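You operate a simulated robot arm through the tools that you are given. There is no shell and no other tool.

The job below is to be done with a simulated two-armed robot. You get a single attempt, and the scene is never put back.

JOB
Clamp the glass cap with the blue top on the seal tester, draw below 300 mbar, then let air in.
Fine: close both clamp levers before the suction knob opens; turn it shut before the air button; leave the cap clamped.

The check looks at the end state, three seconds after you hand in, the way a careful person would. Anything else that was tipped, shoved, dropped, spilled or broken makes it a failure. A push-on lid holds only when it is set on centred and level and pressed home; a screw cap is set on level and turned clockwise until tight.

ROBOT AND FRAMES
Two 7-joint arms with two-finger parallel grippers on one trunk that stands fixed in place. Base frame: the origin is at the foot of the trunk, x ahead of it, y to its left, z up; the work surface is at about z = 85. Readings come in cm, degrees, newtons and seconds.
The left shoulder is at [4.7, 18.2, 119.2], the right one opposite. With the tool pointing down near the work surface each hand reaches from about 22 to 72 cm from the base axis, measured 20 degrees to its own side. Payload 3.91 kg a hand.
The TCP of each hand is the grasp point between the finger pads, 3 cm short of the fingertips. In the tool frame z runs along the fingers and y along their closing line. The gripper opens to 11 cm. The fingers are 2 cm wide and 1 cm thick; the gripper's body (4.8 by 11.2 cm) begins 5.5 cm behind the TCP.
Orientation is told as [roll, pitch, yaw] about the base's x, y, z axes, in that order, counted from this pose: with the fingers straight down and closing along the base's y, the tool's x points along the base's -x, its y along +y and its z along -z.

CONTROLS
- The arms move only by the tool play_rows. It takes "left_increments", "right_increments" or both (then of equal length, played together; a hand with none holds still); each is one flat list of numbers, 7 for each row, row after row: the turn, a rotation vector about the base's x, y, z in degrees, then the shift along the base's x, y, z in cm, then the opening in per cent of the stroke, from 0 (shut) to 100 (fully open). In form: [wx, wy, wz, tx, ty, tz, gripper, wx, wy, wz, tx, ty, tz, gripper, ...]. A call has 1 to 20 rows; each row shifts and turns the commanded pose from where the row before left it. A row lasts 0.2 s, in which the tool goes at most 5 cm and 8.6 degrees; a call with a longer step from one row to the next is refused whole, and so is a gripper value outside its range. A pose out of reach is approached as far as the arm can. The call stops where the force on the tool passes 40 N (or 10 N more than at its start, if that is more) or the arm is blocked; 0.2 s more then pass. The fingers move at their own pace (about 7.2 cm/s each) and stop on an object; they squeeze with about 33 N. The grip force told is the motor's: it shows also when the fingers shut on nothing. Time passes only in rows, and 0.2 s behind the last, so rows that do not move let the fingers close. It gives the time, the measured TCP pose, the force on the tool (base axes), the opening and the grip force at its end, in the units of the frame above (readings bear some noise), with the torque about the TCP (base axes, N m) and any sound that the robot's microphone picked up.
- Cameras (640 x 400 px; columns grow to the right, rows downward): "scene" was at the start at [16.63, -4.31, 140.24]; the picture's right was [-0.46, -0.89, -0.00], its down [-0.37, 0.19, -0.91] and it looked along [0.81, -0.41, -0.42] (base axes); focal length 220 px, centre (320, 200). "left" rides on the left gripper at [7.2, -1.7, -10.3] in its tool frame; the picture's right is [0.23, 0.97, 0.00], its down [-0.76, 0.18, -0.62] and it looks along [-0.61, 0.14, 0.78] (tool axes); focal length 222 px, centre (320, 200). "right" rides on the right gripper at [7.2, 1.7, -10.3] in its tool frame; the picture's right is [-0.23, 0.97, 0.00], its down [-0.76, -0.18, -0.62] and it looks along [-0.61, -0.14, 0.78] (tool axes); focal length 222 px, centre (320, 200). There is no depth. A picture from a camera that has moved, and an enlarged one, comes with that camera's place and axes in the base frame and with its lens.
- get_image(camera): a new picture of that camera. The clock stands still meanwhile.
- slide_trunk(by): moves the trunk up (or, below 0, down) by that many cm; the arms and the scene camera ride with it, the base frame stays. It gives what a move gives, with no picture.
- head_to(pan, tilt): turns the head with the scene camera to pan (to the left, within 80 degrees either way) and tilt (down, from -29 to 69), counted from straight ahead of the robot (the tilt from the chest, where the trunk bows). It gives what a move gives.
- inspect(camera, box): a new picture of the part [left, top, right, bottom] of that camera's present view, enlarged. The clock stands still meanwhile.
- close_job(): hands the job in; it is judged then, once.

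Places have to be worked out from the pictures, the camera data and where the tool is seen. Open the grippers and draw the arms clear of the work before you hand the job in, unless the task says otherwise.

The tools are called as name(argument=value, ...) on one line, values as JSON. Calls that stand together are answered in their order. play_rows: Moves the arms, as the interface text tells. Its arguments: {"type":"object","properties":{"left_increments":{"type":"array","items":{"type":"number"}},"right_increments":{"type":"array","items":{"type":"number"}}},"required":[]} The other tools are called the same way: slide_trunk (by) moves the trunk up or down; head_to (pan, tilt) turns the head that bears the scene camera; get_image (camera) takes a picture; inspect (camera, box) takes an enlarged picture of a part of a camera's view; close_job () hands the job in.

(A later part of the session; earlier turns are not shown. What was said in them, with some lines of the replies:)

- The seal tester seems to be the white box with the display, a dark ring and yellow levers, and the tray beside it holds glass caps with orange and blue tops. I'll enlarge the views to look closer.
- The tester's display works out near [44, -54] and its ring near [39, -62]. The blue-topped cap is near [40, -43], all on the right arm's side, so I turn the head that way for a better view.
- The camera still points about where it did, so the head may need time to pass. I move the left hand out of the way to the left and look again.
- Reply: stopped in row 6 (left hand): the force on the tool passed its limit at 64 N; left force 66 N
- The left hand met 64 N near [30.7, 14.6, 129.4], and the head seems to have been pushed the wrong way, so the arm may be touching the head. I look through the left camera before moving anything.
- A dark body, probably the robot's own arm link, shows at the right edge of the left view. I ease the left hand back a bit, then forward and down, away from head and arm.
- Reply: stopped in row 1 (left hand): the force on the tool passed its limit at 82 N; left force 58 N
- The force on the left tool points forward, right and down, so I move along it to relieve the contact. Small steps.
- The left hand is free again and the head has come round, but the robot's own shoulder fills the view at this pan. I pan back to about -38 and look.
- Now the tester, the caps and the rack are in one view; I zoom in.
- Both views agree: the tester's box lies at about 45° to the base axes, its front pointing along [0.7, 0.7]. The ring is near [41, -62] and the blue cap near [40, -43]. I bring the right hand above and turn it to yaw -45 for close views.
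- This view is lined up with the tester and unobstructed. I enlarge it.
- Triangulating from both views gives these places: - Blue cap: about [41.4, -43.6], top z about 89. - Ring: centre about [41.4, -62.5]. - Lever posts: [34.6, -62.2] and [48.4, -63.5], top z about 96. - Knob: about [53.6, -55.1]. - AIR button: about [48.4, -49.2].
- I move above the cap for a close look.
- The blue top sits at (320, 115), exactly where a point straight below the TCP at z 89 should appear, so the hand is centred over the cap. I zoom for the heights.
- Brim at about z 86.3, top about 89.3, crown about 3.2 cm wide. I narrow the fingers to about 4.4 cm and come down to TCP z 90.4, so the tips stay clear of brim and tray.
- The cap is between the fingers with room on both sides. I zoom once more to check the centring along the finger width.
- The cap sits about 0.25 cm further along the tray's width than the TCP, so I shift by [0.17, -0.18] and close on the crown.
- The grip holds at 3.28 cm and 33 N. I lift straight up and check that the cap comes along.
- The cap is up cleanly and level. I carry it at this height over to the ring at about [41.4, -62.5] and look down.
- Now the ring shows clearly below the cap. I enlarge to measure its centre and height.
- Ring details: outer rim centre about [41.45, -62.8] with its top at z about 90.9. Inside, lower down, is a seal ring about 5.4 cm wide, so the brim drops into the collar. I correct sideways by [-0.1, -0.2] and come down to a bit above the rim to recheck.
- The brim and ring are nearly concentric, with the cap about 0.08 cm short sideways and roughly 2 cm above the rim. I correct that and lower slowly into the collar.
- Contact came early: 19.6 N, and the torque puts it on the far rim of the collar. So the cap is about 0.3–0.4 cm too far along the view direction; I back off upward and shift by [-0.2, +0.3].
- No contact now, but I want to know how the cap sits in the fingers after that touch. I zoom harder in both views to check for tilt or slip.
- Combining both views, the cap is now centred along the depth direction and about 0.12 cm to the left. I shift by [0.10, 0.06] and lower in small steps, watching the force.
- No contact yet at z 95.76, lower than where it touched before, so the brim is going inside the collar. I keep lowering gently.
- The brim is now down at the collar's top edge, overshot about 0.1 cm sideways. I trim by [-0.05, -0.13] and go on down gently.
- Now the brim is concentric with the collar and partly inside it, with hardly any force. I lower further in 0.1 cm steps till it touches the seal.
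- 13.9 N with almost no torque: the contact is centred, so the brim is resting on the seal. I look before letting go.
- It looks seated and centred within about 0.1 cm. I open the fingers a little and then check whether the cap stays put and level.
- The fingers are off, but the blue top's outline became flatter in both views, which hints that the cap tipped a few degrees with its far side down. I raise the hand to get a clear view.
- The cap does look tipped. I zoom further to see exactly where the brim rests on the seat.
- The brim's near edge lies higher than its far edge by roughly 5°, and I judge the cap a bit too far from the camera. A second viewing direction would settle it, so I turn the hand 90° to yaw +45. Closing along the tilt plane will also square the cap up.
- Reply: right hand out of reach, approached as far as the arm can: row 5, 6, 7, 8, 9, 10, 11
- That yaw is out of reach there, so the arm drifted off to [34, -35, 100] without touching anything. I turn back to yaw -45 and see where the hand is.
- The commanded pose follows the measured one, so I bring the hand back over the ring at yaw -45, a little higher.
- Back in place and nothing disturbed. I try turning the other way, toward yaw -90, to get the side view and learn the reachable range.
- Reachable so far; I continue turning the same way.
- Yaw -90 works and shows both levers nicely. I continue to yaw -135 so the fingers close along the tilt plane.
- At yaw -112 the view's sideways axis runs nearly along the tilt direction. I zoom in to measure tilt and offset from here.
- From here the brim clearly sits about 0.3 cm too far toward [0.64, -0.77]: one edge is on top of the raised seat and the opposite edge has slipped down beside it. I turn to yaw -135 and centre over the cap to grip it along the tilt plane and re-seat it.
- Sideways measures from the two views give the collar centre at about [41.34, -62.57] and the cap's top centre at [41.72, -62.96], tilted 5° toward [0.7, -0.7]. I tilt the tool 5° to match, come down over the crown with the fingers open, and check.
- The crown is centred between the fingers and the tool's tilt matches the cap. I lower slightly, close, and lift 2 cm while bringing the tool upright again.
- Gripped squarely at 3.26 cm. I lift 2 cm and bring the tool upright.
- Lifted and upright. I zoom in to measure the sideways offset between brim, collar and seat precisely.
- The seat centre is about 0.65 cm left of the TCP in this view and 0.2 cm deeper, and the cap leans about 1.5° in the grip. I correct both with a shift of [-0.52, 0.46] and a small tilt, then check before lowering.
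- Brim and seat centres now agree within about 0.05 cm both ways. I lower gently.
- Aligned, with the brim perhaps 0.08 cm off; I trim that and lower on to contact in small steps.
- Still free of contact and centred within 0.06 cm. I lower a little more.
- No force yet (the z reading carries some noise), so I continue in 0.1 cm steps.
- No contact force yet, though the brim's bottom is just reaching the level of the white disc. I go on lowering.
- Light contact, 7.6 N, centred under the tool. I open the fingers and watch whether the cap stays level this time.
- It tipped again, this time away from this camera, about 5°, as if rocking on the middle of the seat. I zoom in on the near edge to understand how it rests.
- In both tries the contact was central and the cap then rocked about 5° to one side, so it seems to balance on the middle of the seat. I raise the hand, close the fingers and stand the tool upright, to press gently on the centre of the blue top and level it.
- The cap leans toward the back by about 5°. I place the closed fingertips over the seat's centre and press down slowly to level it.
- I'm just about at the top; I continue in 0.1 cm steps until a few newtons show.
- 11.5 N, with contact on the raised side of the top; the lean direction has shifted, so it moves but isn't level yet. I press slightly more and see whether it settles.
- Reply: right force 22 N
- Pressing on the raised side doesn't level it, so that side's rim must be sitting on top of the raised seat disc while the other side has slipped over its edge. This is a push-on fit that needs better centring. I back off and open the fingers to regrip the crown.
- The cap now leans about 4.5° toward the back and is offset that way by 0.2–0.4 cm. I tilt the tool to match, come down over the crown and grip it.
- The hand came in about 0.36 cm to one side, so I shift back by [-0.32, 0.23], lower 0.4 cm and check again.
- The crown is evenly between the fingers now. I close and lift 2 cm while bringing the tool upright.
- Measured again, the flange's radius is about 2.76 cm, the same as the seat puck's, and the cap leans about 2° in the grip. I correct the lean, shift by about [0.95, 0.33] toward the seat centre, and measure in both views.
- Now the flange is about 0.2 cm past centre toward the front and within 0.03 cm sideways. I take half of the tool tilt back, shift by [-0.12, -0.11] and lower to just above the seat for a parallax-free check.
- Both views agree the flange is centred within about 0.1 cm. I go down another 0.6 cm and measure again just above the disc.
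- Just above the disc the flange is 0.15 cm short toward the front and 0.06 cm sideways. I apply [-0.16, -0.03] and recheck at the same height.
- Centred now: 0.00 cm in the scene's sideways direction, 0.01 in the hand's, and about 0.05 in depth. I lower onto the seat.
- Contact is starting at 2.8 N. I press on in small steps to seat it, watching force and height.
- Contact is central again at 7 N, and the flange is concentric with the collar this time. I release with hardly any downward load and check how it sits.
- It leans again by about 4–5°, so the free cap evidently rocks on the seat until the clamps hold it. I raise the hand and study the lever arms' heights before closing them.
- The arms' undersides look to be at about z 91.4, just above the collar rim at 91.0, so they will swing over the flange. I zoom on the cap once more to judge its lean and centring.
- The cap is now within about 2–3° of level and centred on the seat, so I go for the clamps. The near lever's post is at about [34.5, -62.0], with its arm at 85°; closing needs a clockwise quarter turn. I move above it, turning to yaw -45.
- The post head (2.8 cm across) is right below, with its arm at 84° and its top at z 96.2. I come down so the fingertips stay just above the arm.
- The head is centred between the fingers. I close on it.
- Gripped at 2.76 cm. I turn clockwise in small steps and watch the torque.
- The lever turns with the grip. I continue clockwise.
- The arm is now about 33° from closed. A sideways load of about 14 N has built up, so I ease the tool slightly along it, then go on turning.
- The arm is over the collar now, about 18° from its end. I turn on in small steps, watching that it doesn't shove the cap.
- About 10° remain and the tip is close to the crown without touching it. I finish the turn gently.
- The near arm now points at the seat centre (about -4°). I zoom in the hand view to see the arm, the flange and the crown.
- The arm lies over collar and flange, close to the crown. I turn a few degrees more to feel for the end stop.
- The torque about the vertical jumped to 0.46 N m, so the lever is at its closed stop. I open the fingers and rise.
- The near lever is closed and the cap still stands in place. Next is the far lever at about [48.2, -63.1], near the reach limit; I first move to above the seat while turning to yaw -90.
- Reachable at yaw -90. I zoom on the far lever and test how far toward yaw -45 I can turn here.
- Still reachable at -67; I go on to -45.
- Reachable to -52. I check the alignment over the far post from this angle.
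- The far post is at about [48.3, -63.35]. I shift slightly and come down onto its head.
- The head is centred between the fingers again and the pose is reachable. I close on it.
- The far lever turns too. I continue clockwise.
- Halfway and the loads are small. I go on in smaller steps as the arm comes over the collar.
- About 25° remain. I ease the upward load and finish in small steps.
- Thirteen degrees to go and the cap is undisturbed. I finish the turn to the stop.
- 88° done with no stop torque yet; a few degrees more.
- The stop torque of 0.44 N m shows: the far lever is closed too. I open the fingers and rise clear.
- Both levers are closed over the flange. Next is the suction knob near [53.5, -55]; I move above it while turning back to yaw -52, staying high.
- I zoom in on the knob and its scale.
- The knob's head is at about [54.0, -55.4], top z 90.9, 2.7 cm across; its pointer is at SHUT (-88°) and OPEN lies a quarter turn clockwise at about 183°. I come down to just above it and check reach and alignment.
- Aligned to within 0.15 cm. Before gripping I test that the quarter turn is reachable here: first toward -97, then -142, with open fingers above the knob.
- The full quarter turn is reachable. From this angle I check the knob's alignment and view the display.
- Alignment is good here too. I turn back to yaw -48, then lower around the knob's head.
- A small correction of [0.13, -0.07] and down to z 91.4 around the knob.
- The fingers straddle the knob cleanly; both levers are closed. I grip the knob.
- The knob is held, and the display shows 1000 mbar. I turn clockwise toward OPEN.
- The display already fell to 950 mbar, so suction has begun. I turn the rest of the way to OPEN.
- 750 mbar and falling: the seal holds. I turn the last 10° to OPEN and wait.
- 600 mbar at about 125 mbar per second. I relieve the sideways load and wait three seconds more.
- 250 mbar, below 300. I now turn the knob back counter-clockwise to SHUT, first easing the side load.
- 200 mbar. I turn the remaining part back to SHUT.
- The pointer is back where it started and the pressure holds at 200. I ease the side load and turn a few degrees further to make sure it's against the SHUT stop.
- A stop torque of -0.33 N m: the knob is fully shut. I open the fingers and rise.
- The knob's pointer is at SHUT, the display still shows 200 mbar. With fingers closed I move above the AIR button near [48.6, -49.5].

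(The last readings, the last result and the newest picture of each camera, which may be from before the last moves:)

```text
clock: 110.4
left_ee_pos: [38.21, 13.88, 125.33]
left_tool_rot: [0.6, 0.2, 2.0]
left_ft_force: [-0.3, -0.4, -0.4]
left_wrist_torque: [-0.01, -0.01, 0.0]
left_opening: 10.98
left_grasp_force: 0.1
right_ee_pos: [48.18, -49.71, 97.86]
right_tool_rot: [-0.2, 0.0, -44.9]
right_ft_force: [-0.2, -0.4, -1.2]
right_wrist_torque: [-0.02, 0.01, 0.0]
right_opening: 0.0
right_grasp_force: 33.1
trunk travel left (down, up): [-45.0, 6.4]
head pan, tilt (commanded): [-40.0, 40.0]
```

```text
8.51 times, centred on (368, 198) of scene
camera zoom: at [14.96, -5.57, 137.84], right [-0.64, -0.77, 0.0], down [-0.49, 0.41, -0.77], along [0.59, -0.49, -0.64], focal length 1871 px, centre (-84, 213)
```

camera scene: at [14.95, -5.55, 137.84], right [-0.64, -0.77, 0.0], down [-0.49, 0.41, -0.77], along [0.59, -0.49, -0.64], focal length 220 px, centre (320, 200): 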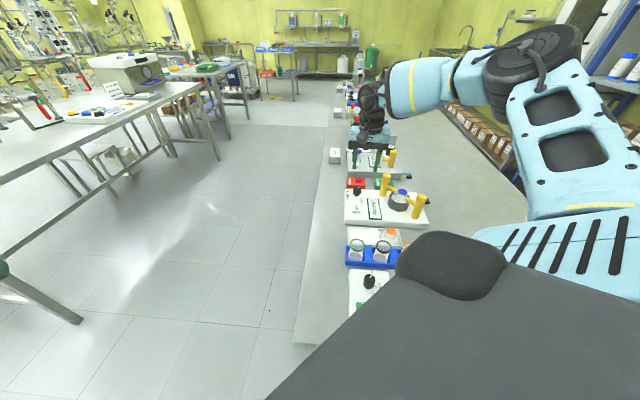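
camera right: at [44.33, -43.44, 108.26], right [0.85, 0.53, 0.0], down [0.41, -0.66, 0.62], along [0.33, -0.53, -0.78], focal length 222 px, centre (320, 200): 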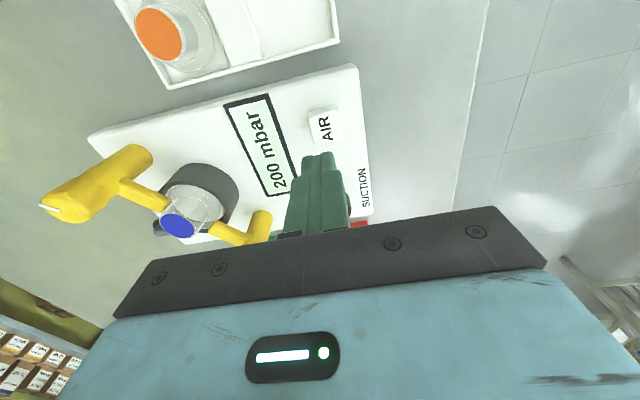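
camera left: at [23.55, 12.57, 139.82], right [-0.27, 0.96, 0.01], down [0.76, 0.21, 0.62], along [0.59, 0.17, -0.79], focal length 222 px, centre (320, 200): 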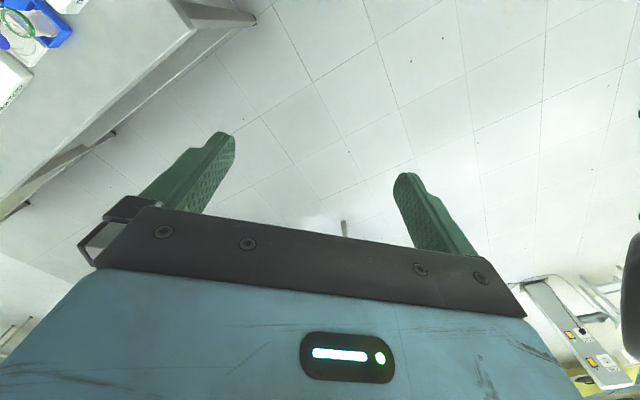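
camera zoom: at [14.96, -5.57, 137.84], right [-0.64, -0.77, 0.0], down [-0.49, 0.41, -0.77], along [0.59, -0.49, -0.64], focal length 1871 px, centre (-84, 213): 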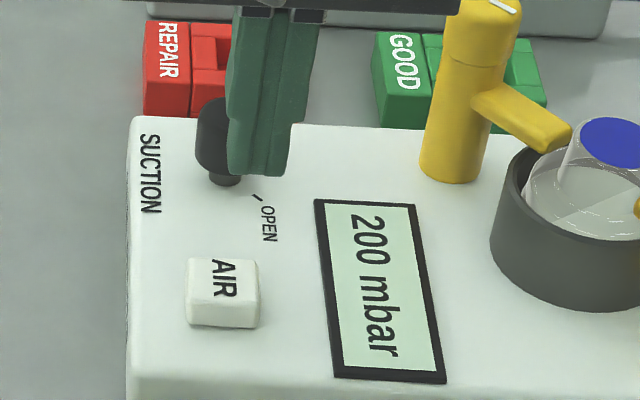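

The button's centre is about 0.55 cm right and 0.4 cm nearer than the TCP, top about z 89.4. I shift there and come down to just above it.

play_rows(right_increments=[0, 0, 0, 0.25, 0.65, -1, 0, 0, 0, 0, 0, 0, -2, 0, 0, 0, 0, 0, 0, -1.2, 0, 0, 0, 0, 0, 0, -0.4, 0, 0, 0, 0, 0, 0, 0, 0])

inspect(camera="right", box=[250, 90, 400, 200])

inspect(camera="scene", box=[340, 175, 395, 222])

```text
clock: 111.6
left_ee_pos: [38.06, 13.82, 125.3]
left_tool_rot: [0.6, 0.4, 1.9]
left_ft_force: [0.8, -0.3, -0.8]
left_wrist_torque: [0.04, -0.01, 0.02]
left_opening: 11.0
left_grasp_force: 0.0
right_ee_pos: [48.68, -48.86, 93.27]
right_tool_rot: [-0.1, 0.0, -44.9]
right_ft_force: [0.0, 0.1, -0.9]
right_wrist_torque: [0.03, -0.05, 0.0]
right_opening: 0.0
right_grasp_force: 33.3
trunk travel left (down, up): [-45.0, 6.4]
head pan, tilt (commanded): [-40.0, 40.0]
```

```text
3.64 times, centred on (325, 145) of right
camera zoom: at [44.68, -42.58, 103.64], right [0.85, 0.53, 0.0], down [0.41, -0.66, 0.62], along [0.33, -0.53, -0.78], focal length 808 px, centre (302, 400)
```

zoom: 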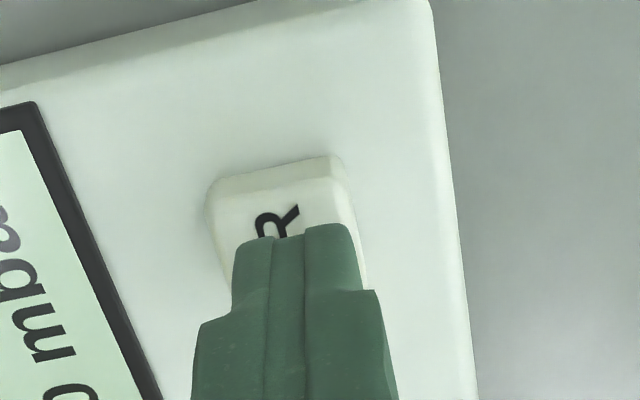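

```text
8.51 times, centred on (368, 198) of scene
camera zoom: at [14.93, -5.57, 137.84], right [-0.64, -0.77, 0.0], down [-0.49, 0.41, -0.77], along [0.59, -0.49, -0.64], focal length 1871 px, centre (-84, 213)
```

zoom: 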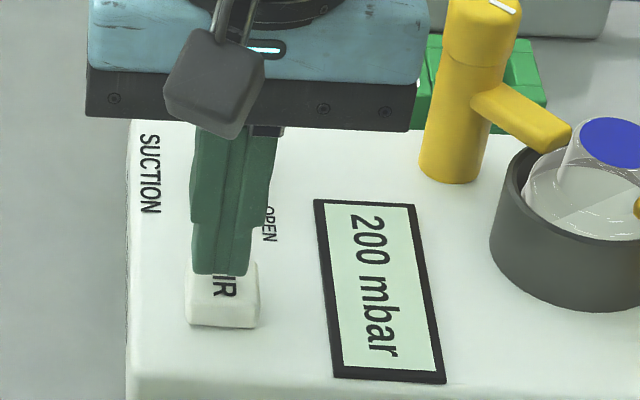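

The tips are over the button but about 0.5 cm toward its far side, so I shift by [-0.2, 0.34] and press down slowly.

play_rows(right_increments=[0, 0, 0, -0.2, 0.34, 0, 0, 0, 0, 0, 0, 0, -0.3, 0, 0, 0, 0, 0, 0, -0.2, 0, 0, 0, 0, 0, 0, -0.15, 0, 0, 0, 0, 0, 0, 0, 0])

inspect(camera="scene", box=[340, 175, 395, 222])

```text
clock: 112.8
left_ee_pos: [38.08, 13.85, 125.29]
left_tool_rot: [0.6, 0.3, 2.1]
left_ft_force: [0.8, -0.7, -1.5]
left_wrist_torque: [0.01, 0.03, 0.02]
left_opening: 11.02
left_grasp_force: 0.0
right_ee_pos: [48.43, -48.55, 92.71]
right_tool_rot: [0.0, 0.0, -44.9]
right_ft_force: [0.7, -0.8, 0.7]
right_wrist_torque: [0.0, -0.01, 0.01]
right_opening: 0.0
right_grasp_force: 32.7
trunk travel left (down, up): [-45.0, 6.4]
head pan, tilt (commanded): [-40.0, 40.0]
```

```text
8.51 times, centred on (368, 198) of scene
camera zoom: at [14.94, -5.56, 137.84], right [-0.64, -0.77, 0.0], down [-0.49, 0.41, -0.77], along [0.59, -0.49, -0.64], focal length 1871 px, centre (-84, 213)
```

zoom: 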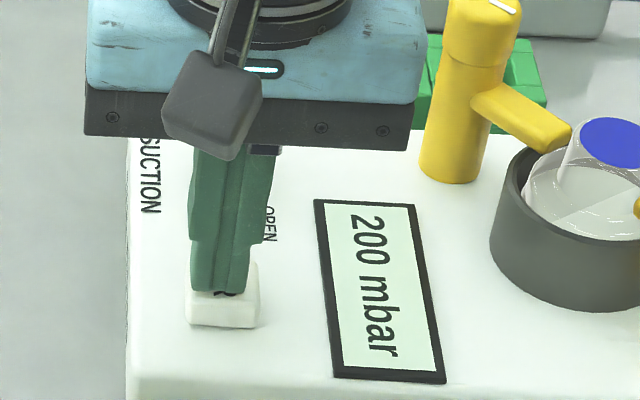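

Not touching yet. I continue down in small steps.

play_rows(right_increments=[0, 0, 0, 0, 0, -0.15, 0, 0, 0, 0, 0, 0, -0.15, 0, 0, 0, 0, 0, 0, -0.15, 0, 0, 0, 0, 0, 0, 0, 0])

inspect(camera="scene", box=[340, 175, 395, 222])

```text
clock: 113.8
left_ee_pos: [38.19, 13.85, 125.28]
left_tool_rot: [0.6, 0.3, 2.0]
left_ft_force: [0.6, 0.0, -0.3]
left_wrist_torque: [0.02, -0.02, 0.0]
left_opening: 11.01
left_grasp_force: 0.1
right_ee_pos: [48.32, -48.55, 92.23]
right_tool_rot: [0.0, -0.1, -45.0]
right_ft_force: [-0.1, -0.3, 2.0]
right_wrist_torque: [-0.02, -0.03, -0.05]
right_opening: 0.01
right_grasp_force: 32.7
trunk travel left (down, up): [-45.0, 6.4]
head pan, tilt (commanded): [-40.0, 40.0]
```

```text
8.51 times, centred on (368, 198) of scene
camera zoom: at [14.93, -5.56, 137.84], right [-0.64, -0.77, 0.0], down [-0.49, 0.41, -0.77], along [0.59, -0.49, -0.64], focal length 1871 px, centre (-84, 213)
```

zoom: 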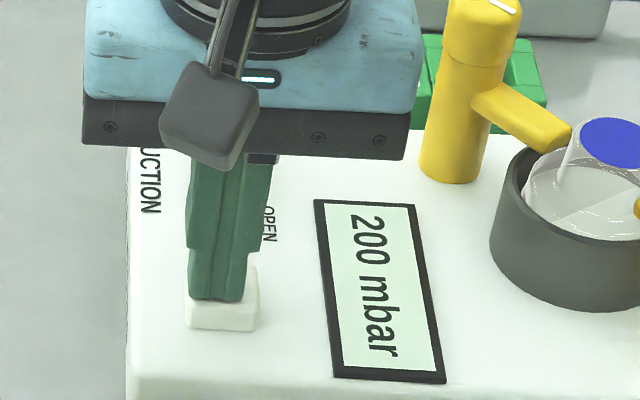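

2 N: the button is being touched. I press it in.

play_rows(right_increments=[0, 0, 0, 0, 0, -0.12, 0, 0, 0, 0, 0, 0, -0.12, 0, 0, 0, 0, 0, 0, -0.12, 0, 0, 0, 0, 0, 0, 0, 0, 0, 0, 0, 0, 0, 0, 0])

inspect(camera="scene", box=[340, 175, 395, 222])

```text
clock: 115.0
left_ee_pos: [38.05, 13.89, 125.33]
left_tool_rot: [0.6, 0.4, 2.0]
left_ft_force: [-0.1, 0.4, 0.2]
left_wrist_torque: [0.02, 0.01, 0.0]
left_opening: 11.01
left_grasp_force: 0.0
right_ee_pos: [48.4, -48.56, 91.94]
right_tool_rot: [0.0, 0.0, -45.0]
right_ft_force: [1.0, -0.8, 3.4]
right_wrist_torque: [-0.02, -0.04, -0.01]
right_opening: 0.0
right_grasp_force: 32.6
trunk travel left (down, up): [-45.0, 6.4]
head pan, tilt (commanded): [-40.0, 40.0]
heard: click
```

```text
8.51 times, centred on (368, 198) of scene
camera zoom: at [14.94, -5.56, 137.84], right [-0.64, -0.77, 0.0], down [-0.49, 0.41, -0.77], along [0.59, -0.49, -0.64], focal length 1871 px, centre (-84, 213)
```

zoom: 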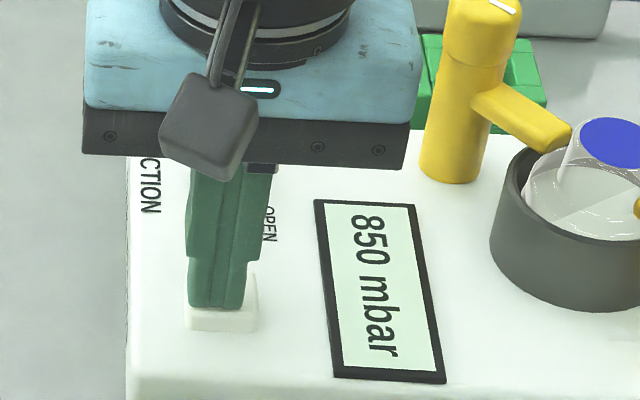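

A click, and the display climbed to 850 mbar: air is coming in. I hold a second longer until it reaches 1000.

play_rows(right_increments=[0, 0, 0, 0, 0, 0, 0, 0, 0, 0, 0, 0, 0, 0, 0, 0, 0, 0, 0, 0, 0, 0, 0, 0, 0, 0, 0, 0, 0, 0, 0, 0, 0, 0, 0])

inspect(camera="scene", box=[340, 175, 395, 222])

```text
clock: 116.2
left_ee_pos: [38.12, 13.88, 125.26]
left_tool_rot: [0.5, 0.3, 2.0]
left_ft_force: [-0.9, -0.5, 0.5]
left_wrist_torque: [0.01, 0.02, 0.0]
left_opening: 11.02
left_grasp_force: 0.1
right_ee_pos: [48.43, -48.57, 91.94]
right_tool_rot: [0.0, 0.0, -44.9]
right_ft_force: [1.1, -0.9, 3.1]
right_wrist_torque: [0.01, 0.0, -0.02]
right_opening: 0.01
right_grasp_force: 32.7
trunk travel left (down, up): [-45.0, 6.4]
head pan, tilt (commanded): [-40.0, 40.0]
```

```text
8.51 times, centred on (368, 198) of scene
camera zoom: at [14.93, -5.55, 137.84], right [-0.64, -0.77, 0.0], down [-0.49, 0.41, -0.77], along [0.59, -0.49, -0.64], focal length 1871 px, centre (-84, 213)
```

zoom: 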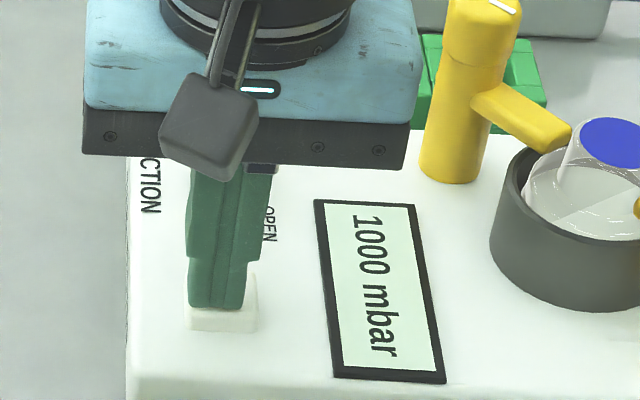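

Back at 1000 mbar. I lift off the button, rise, and draw the arm back, opening the gripper.

play_rows(right_increments=[0, 0, 0, 0, 0, 0.5, 0, 0, 0, 0, 0, 0, 2, 0, 0, 0, 0, 0, 0, 4, 0, 0, 0, 0, 0, 0, 4.5, 0, 0, 0, 0, 0, 0, 4.5, 0, 0, 0, 3, -2, 1, 3, 50, 0, 0, 4, -3, 1.8, 2.5, 100, 0, 0, 4, -3, 1.8, 2, 100, 0, 0, 4, -3, 1.8, 1.5, 100, 0, 0, 4, -3, 1.8, 1.5, 100, 0, 0, 4, -3, 1.8, 1.5, 100])

get_image(camera="scene")

get_image(camera="right")

inspect(camera="scene", box=[335, 165, 440, 265])

```text
clock: 118.6
left_ee_pos: [38.07, 13.79, 125.3]
left_tool_rot: [0.6, 0.2, 2.0]
left_ft_force: [0.1, -0.9, 0.0]
left_wrist_torque: [-0.02, -0.01, -0.01]
left_opening: 11.01
left_grasp_force: 0.0
right_ee_pos: [31.45, -38.2, 119.53]
right_tool_rot: [-0.1, -0.1, -21.8]
right_ft_force: [0.1, 1.1, -0.3]
right_wrist_torque: [0.03, 0.01, 0.03]
right_opening: 11.01
right_grasp_force: 0.1
trunk travel left (down, up): [-45.0, 6.4]
head pan, tilt (commanded): [-40.0, 40.0]
```

```text
taken
camera scene: at [14.85, -5.55, 137.85], right [-0.64, -0.77, 0.0], down [-0.49, 0.41, -0.77], along [0.59, -0.49, -0.64], focal length 220 px, centre (320, 200)
```

scene: 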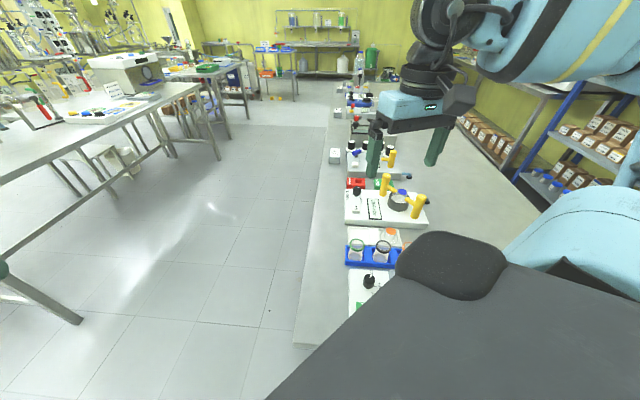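

```text
taken
camera right: at [25.3, -34.07, 129.88], right [0.57, 0.82, 0.0], down [0.64, -0.45, 0.62], along [0.51, -0.36, -0.78], focal length 222 px, centre (320, 200)
```

right: 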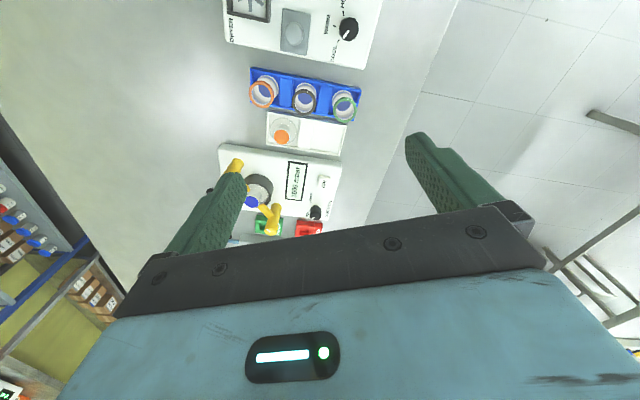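

```text
4.00 times, centred on (388, 215) of scene
camera zoom: at [14.85, -5.55, 137.85], right [-0.64, -0.77, 0.0], down [-0.49, 0.41, -0.77], along [0.59, -0.49, -0.64], focal length 880 px, centre (50, 140)
```

zoom: 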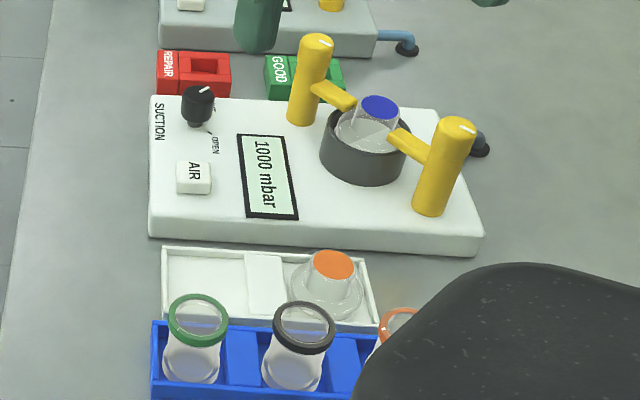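

Everything else stands as before: orange cap in its tray, the cups in the rack, the knob at SHUT, 1000 mbar. I draw the arm back to about its starting place and take a last close look at the clamped cap.

play_rows(right_increments=[0, 0, 5, -2, 1, 0.7, 100, 0, 0, 5, -2, 1, 0.7, 100, 0, 0, 5, -2, 1, 0.7, 100, 0, 0, 0, 0, 0, 0, 100])

inspect(camera="scene", box=[350, 165, 440, 225])

inspect(camera="right", box=[180, 60, 400, 250])

```text
clock: 119.6
left_ee_pos: [38.14, 13.84, 125.28]
left_tool_rot: [0.6, 0.3, 2.0]
left_ft_force: [0.3, -0.1, 0.1]
left_wrist_torque: [0.02, 0.0, 0.03]
left_opening: 11.01
left_grasp_force: 0.0
right_ee_pos: [25.3, -35.45, 121.43]
right_tool_rot: [-0.1, 0.0, -6.8]
right_ft_force: [0.4, 0.7, -0.9]
right_wrist_torque: [0.01, 0.01, 0.02]
right_opening: 11.01
right_grasp_force: 0.0
trunk travel left (down, up): [-45.0, 6.4]
head pan, tilt (commanded): [-40.0, 40.0]
```

```text
6.67 times, centred on (395, 195) of scene
camera zoom: at [14.96, -5.58, 137.84], right [-0.64, -0.77, 0.0], down [-0.49, 0.41, -0.77], along [0.59, -0.49, -0.64], focal length 1466 px, centre (-180, 233)
```

zoom: 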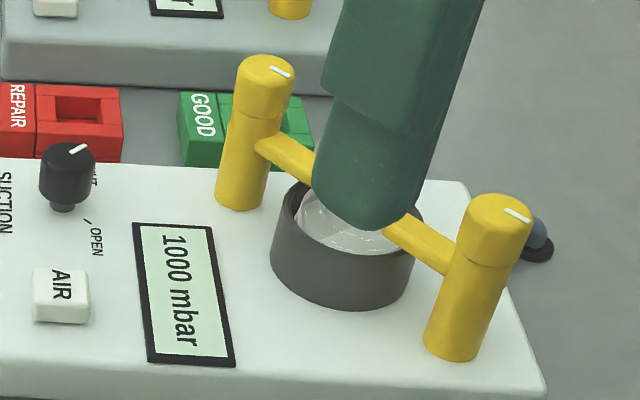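

```text
2.11 times, centred on (290, 155) of right
camera zoom: at [18.34, -33.03, 131.84], right [0.34, 0.94, 0.0], down [0.74, -0.27, 0.62], along [0.59, -0.21, -0.78], focal length 468 px, centre (383, 295)
```

zoom: 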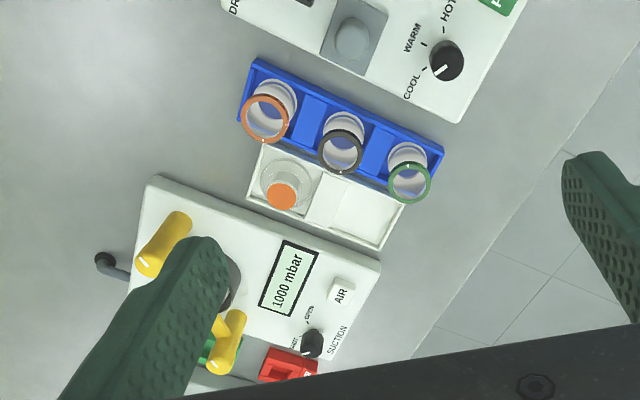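

The cap with the blue top is clamped under both closed levers. The pressure went down to 200 mbar, the knob was turned shut before the button, and air was let in to 1000 mbar. Both hands are open and clear, so I hand the job in.

close_job()

```text
The job is handed in.
```

The blue-topped glass cap is clamped on the seal tester and has been through the full test. I've handed the job in but have no verdict back.

- **Order:** I closed both clamp levers to their stops before opening the suction knob. I turned the knob fully shut before pressing the AIR button.
- **Pressure:** It fell to 200 mbar and held there with the knob shut. Pressing AIR brought it back to 1000 mbar.
- **End state:** The cap is still clamped, the knob is at SHUT, and both grippers are open and clear of the tester. The orange cap and the cups in the rack look undisturbed.

- **Cap tilt:** The cap leans about 2–5° on the seat. It rocked each time I let go, so seating it took three tries. I did not get it fully level, though the seal held.
- **Early bump:** While moving the left arm aside at the start, it ran into something, probably the robot's own head or arm, at up to 82 N. Nothing on the table was touched.
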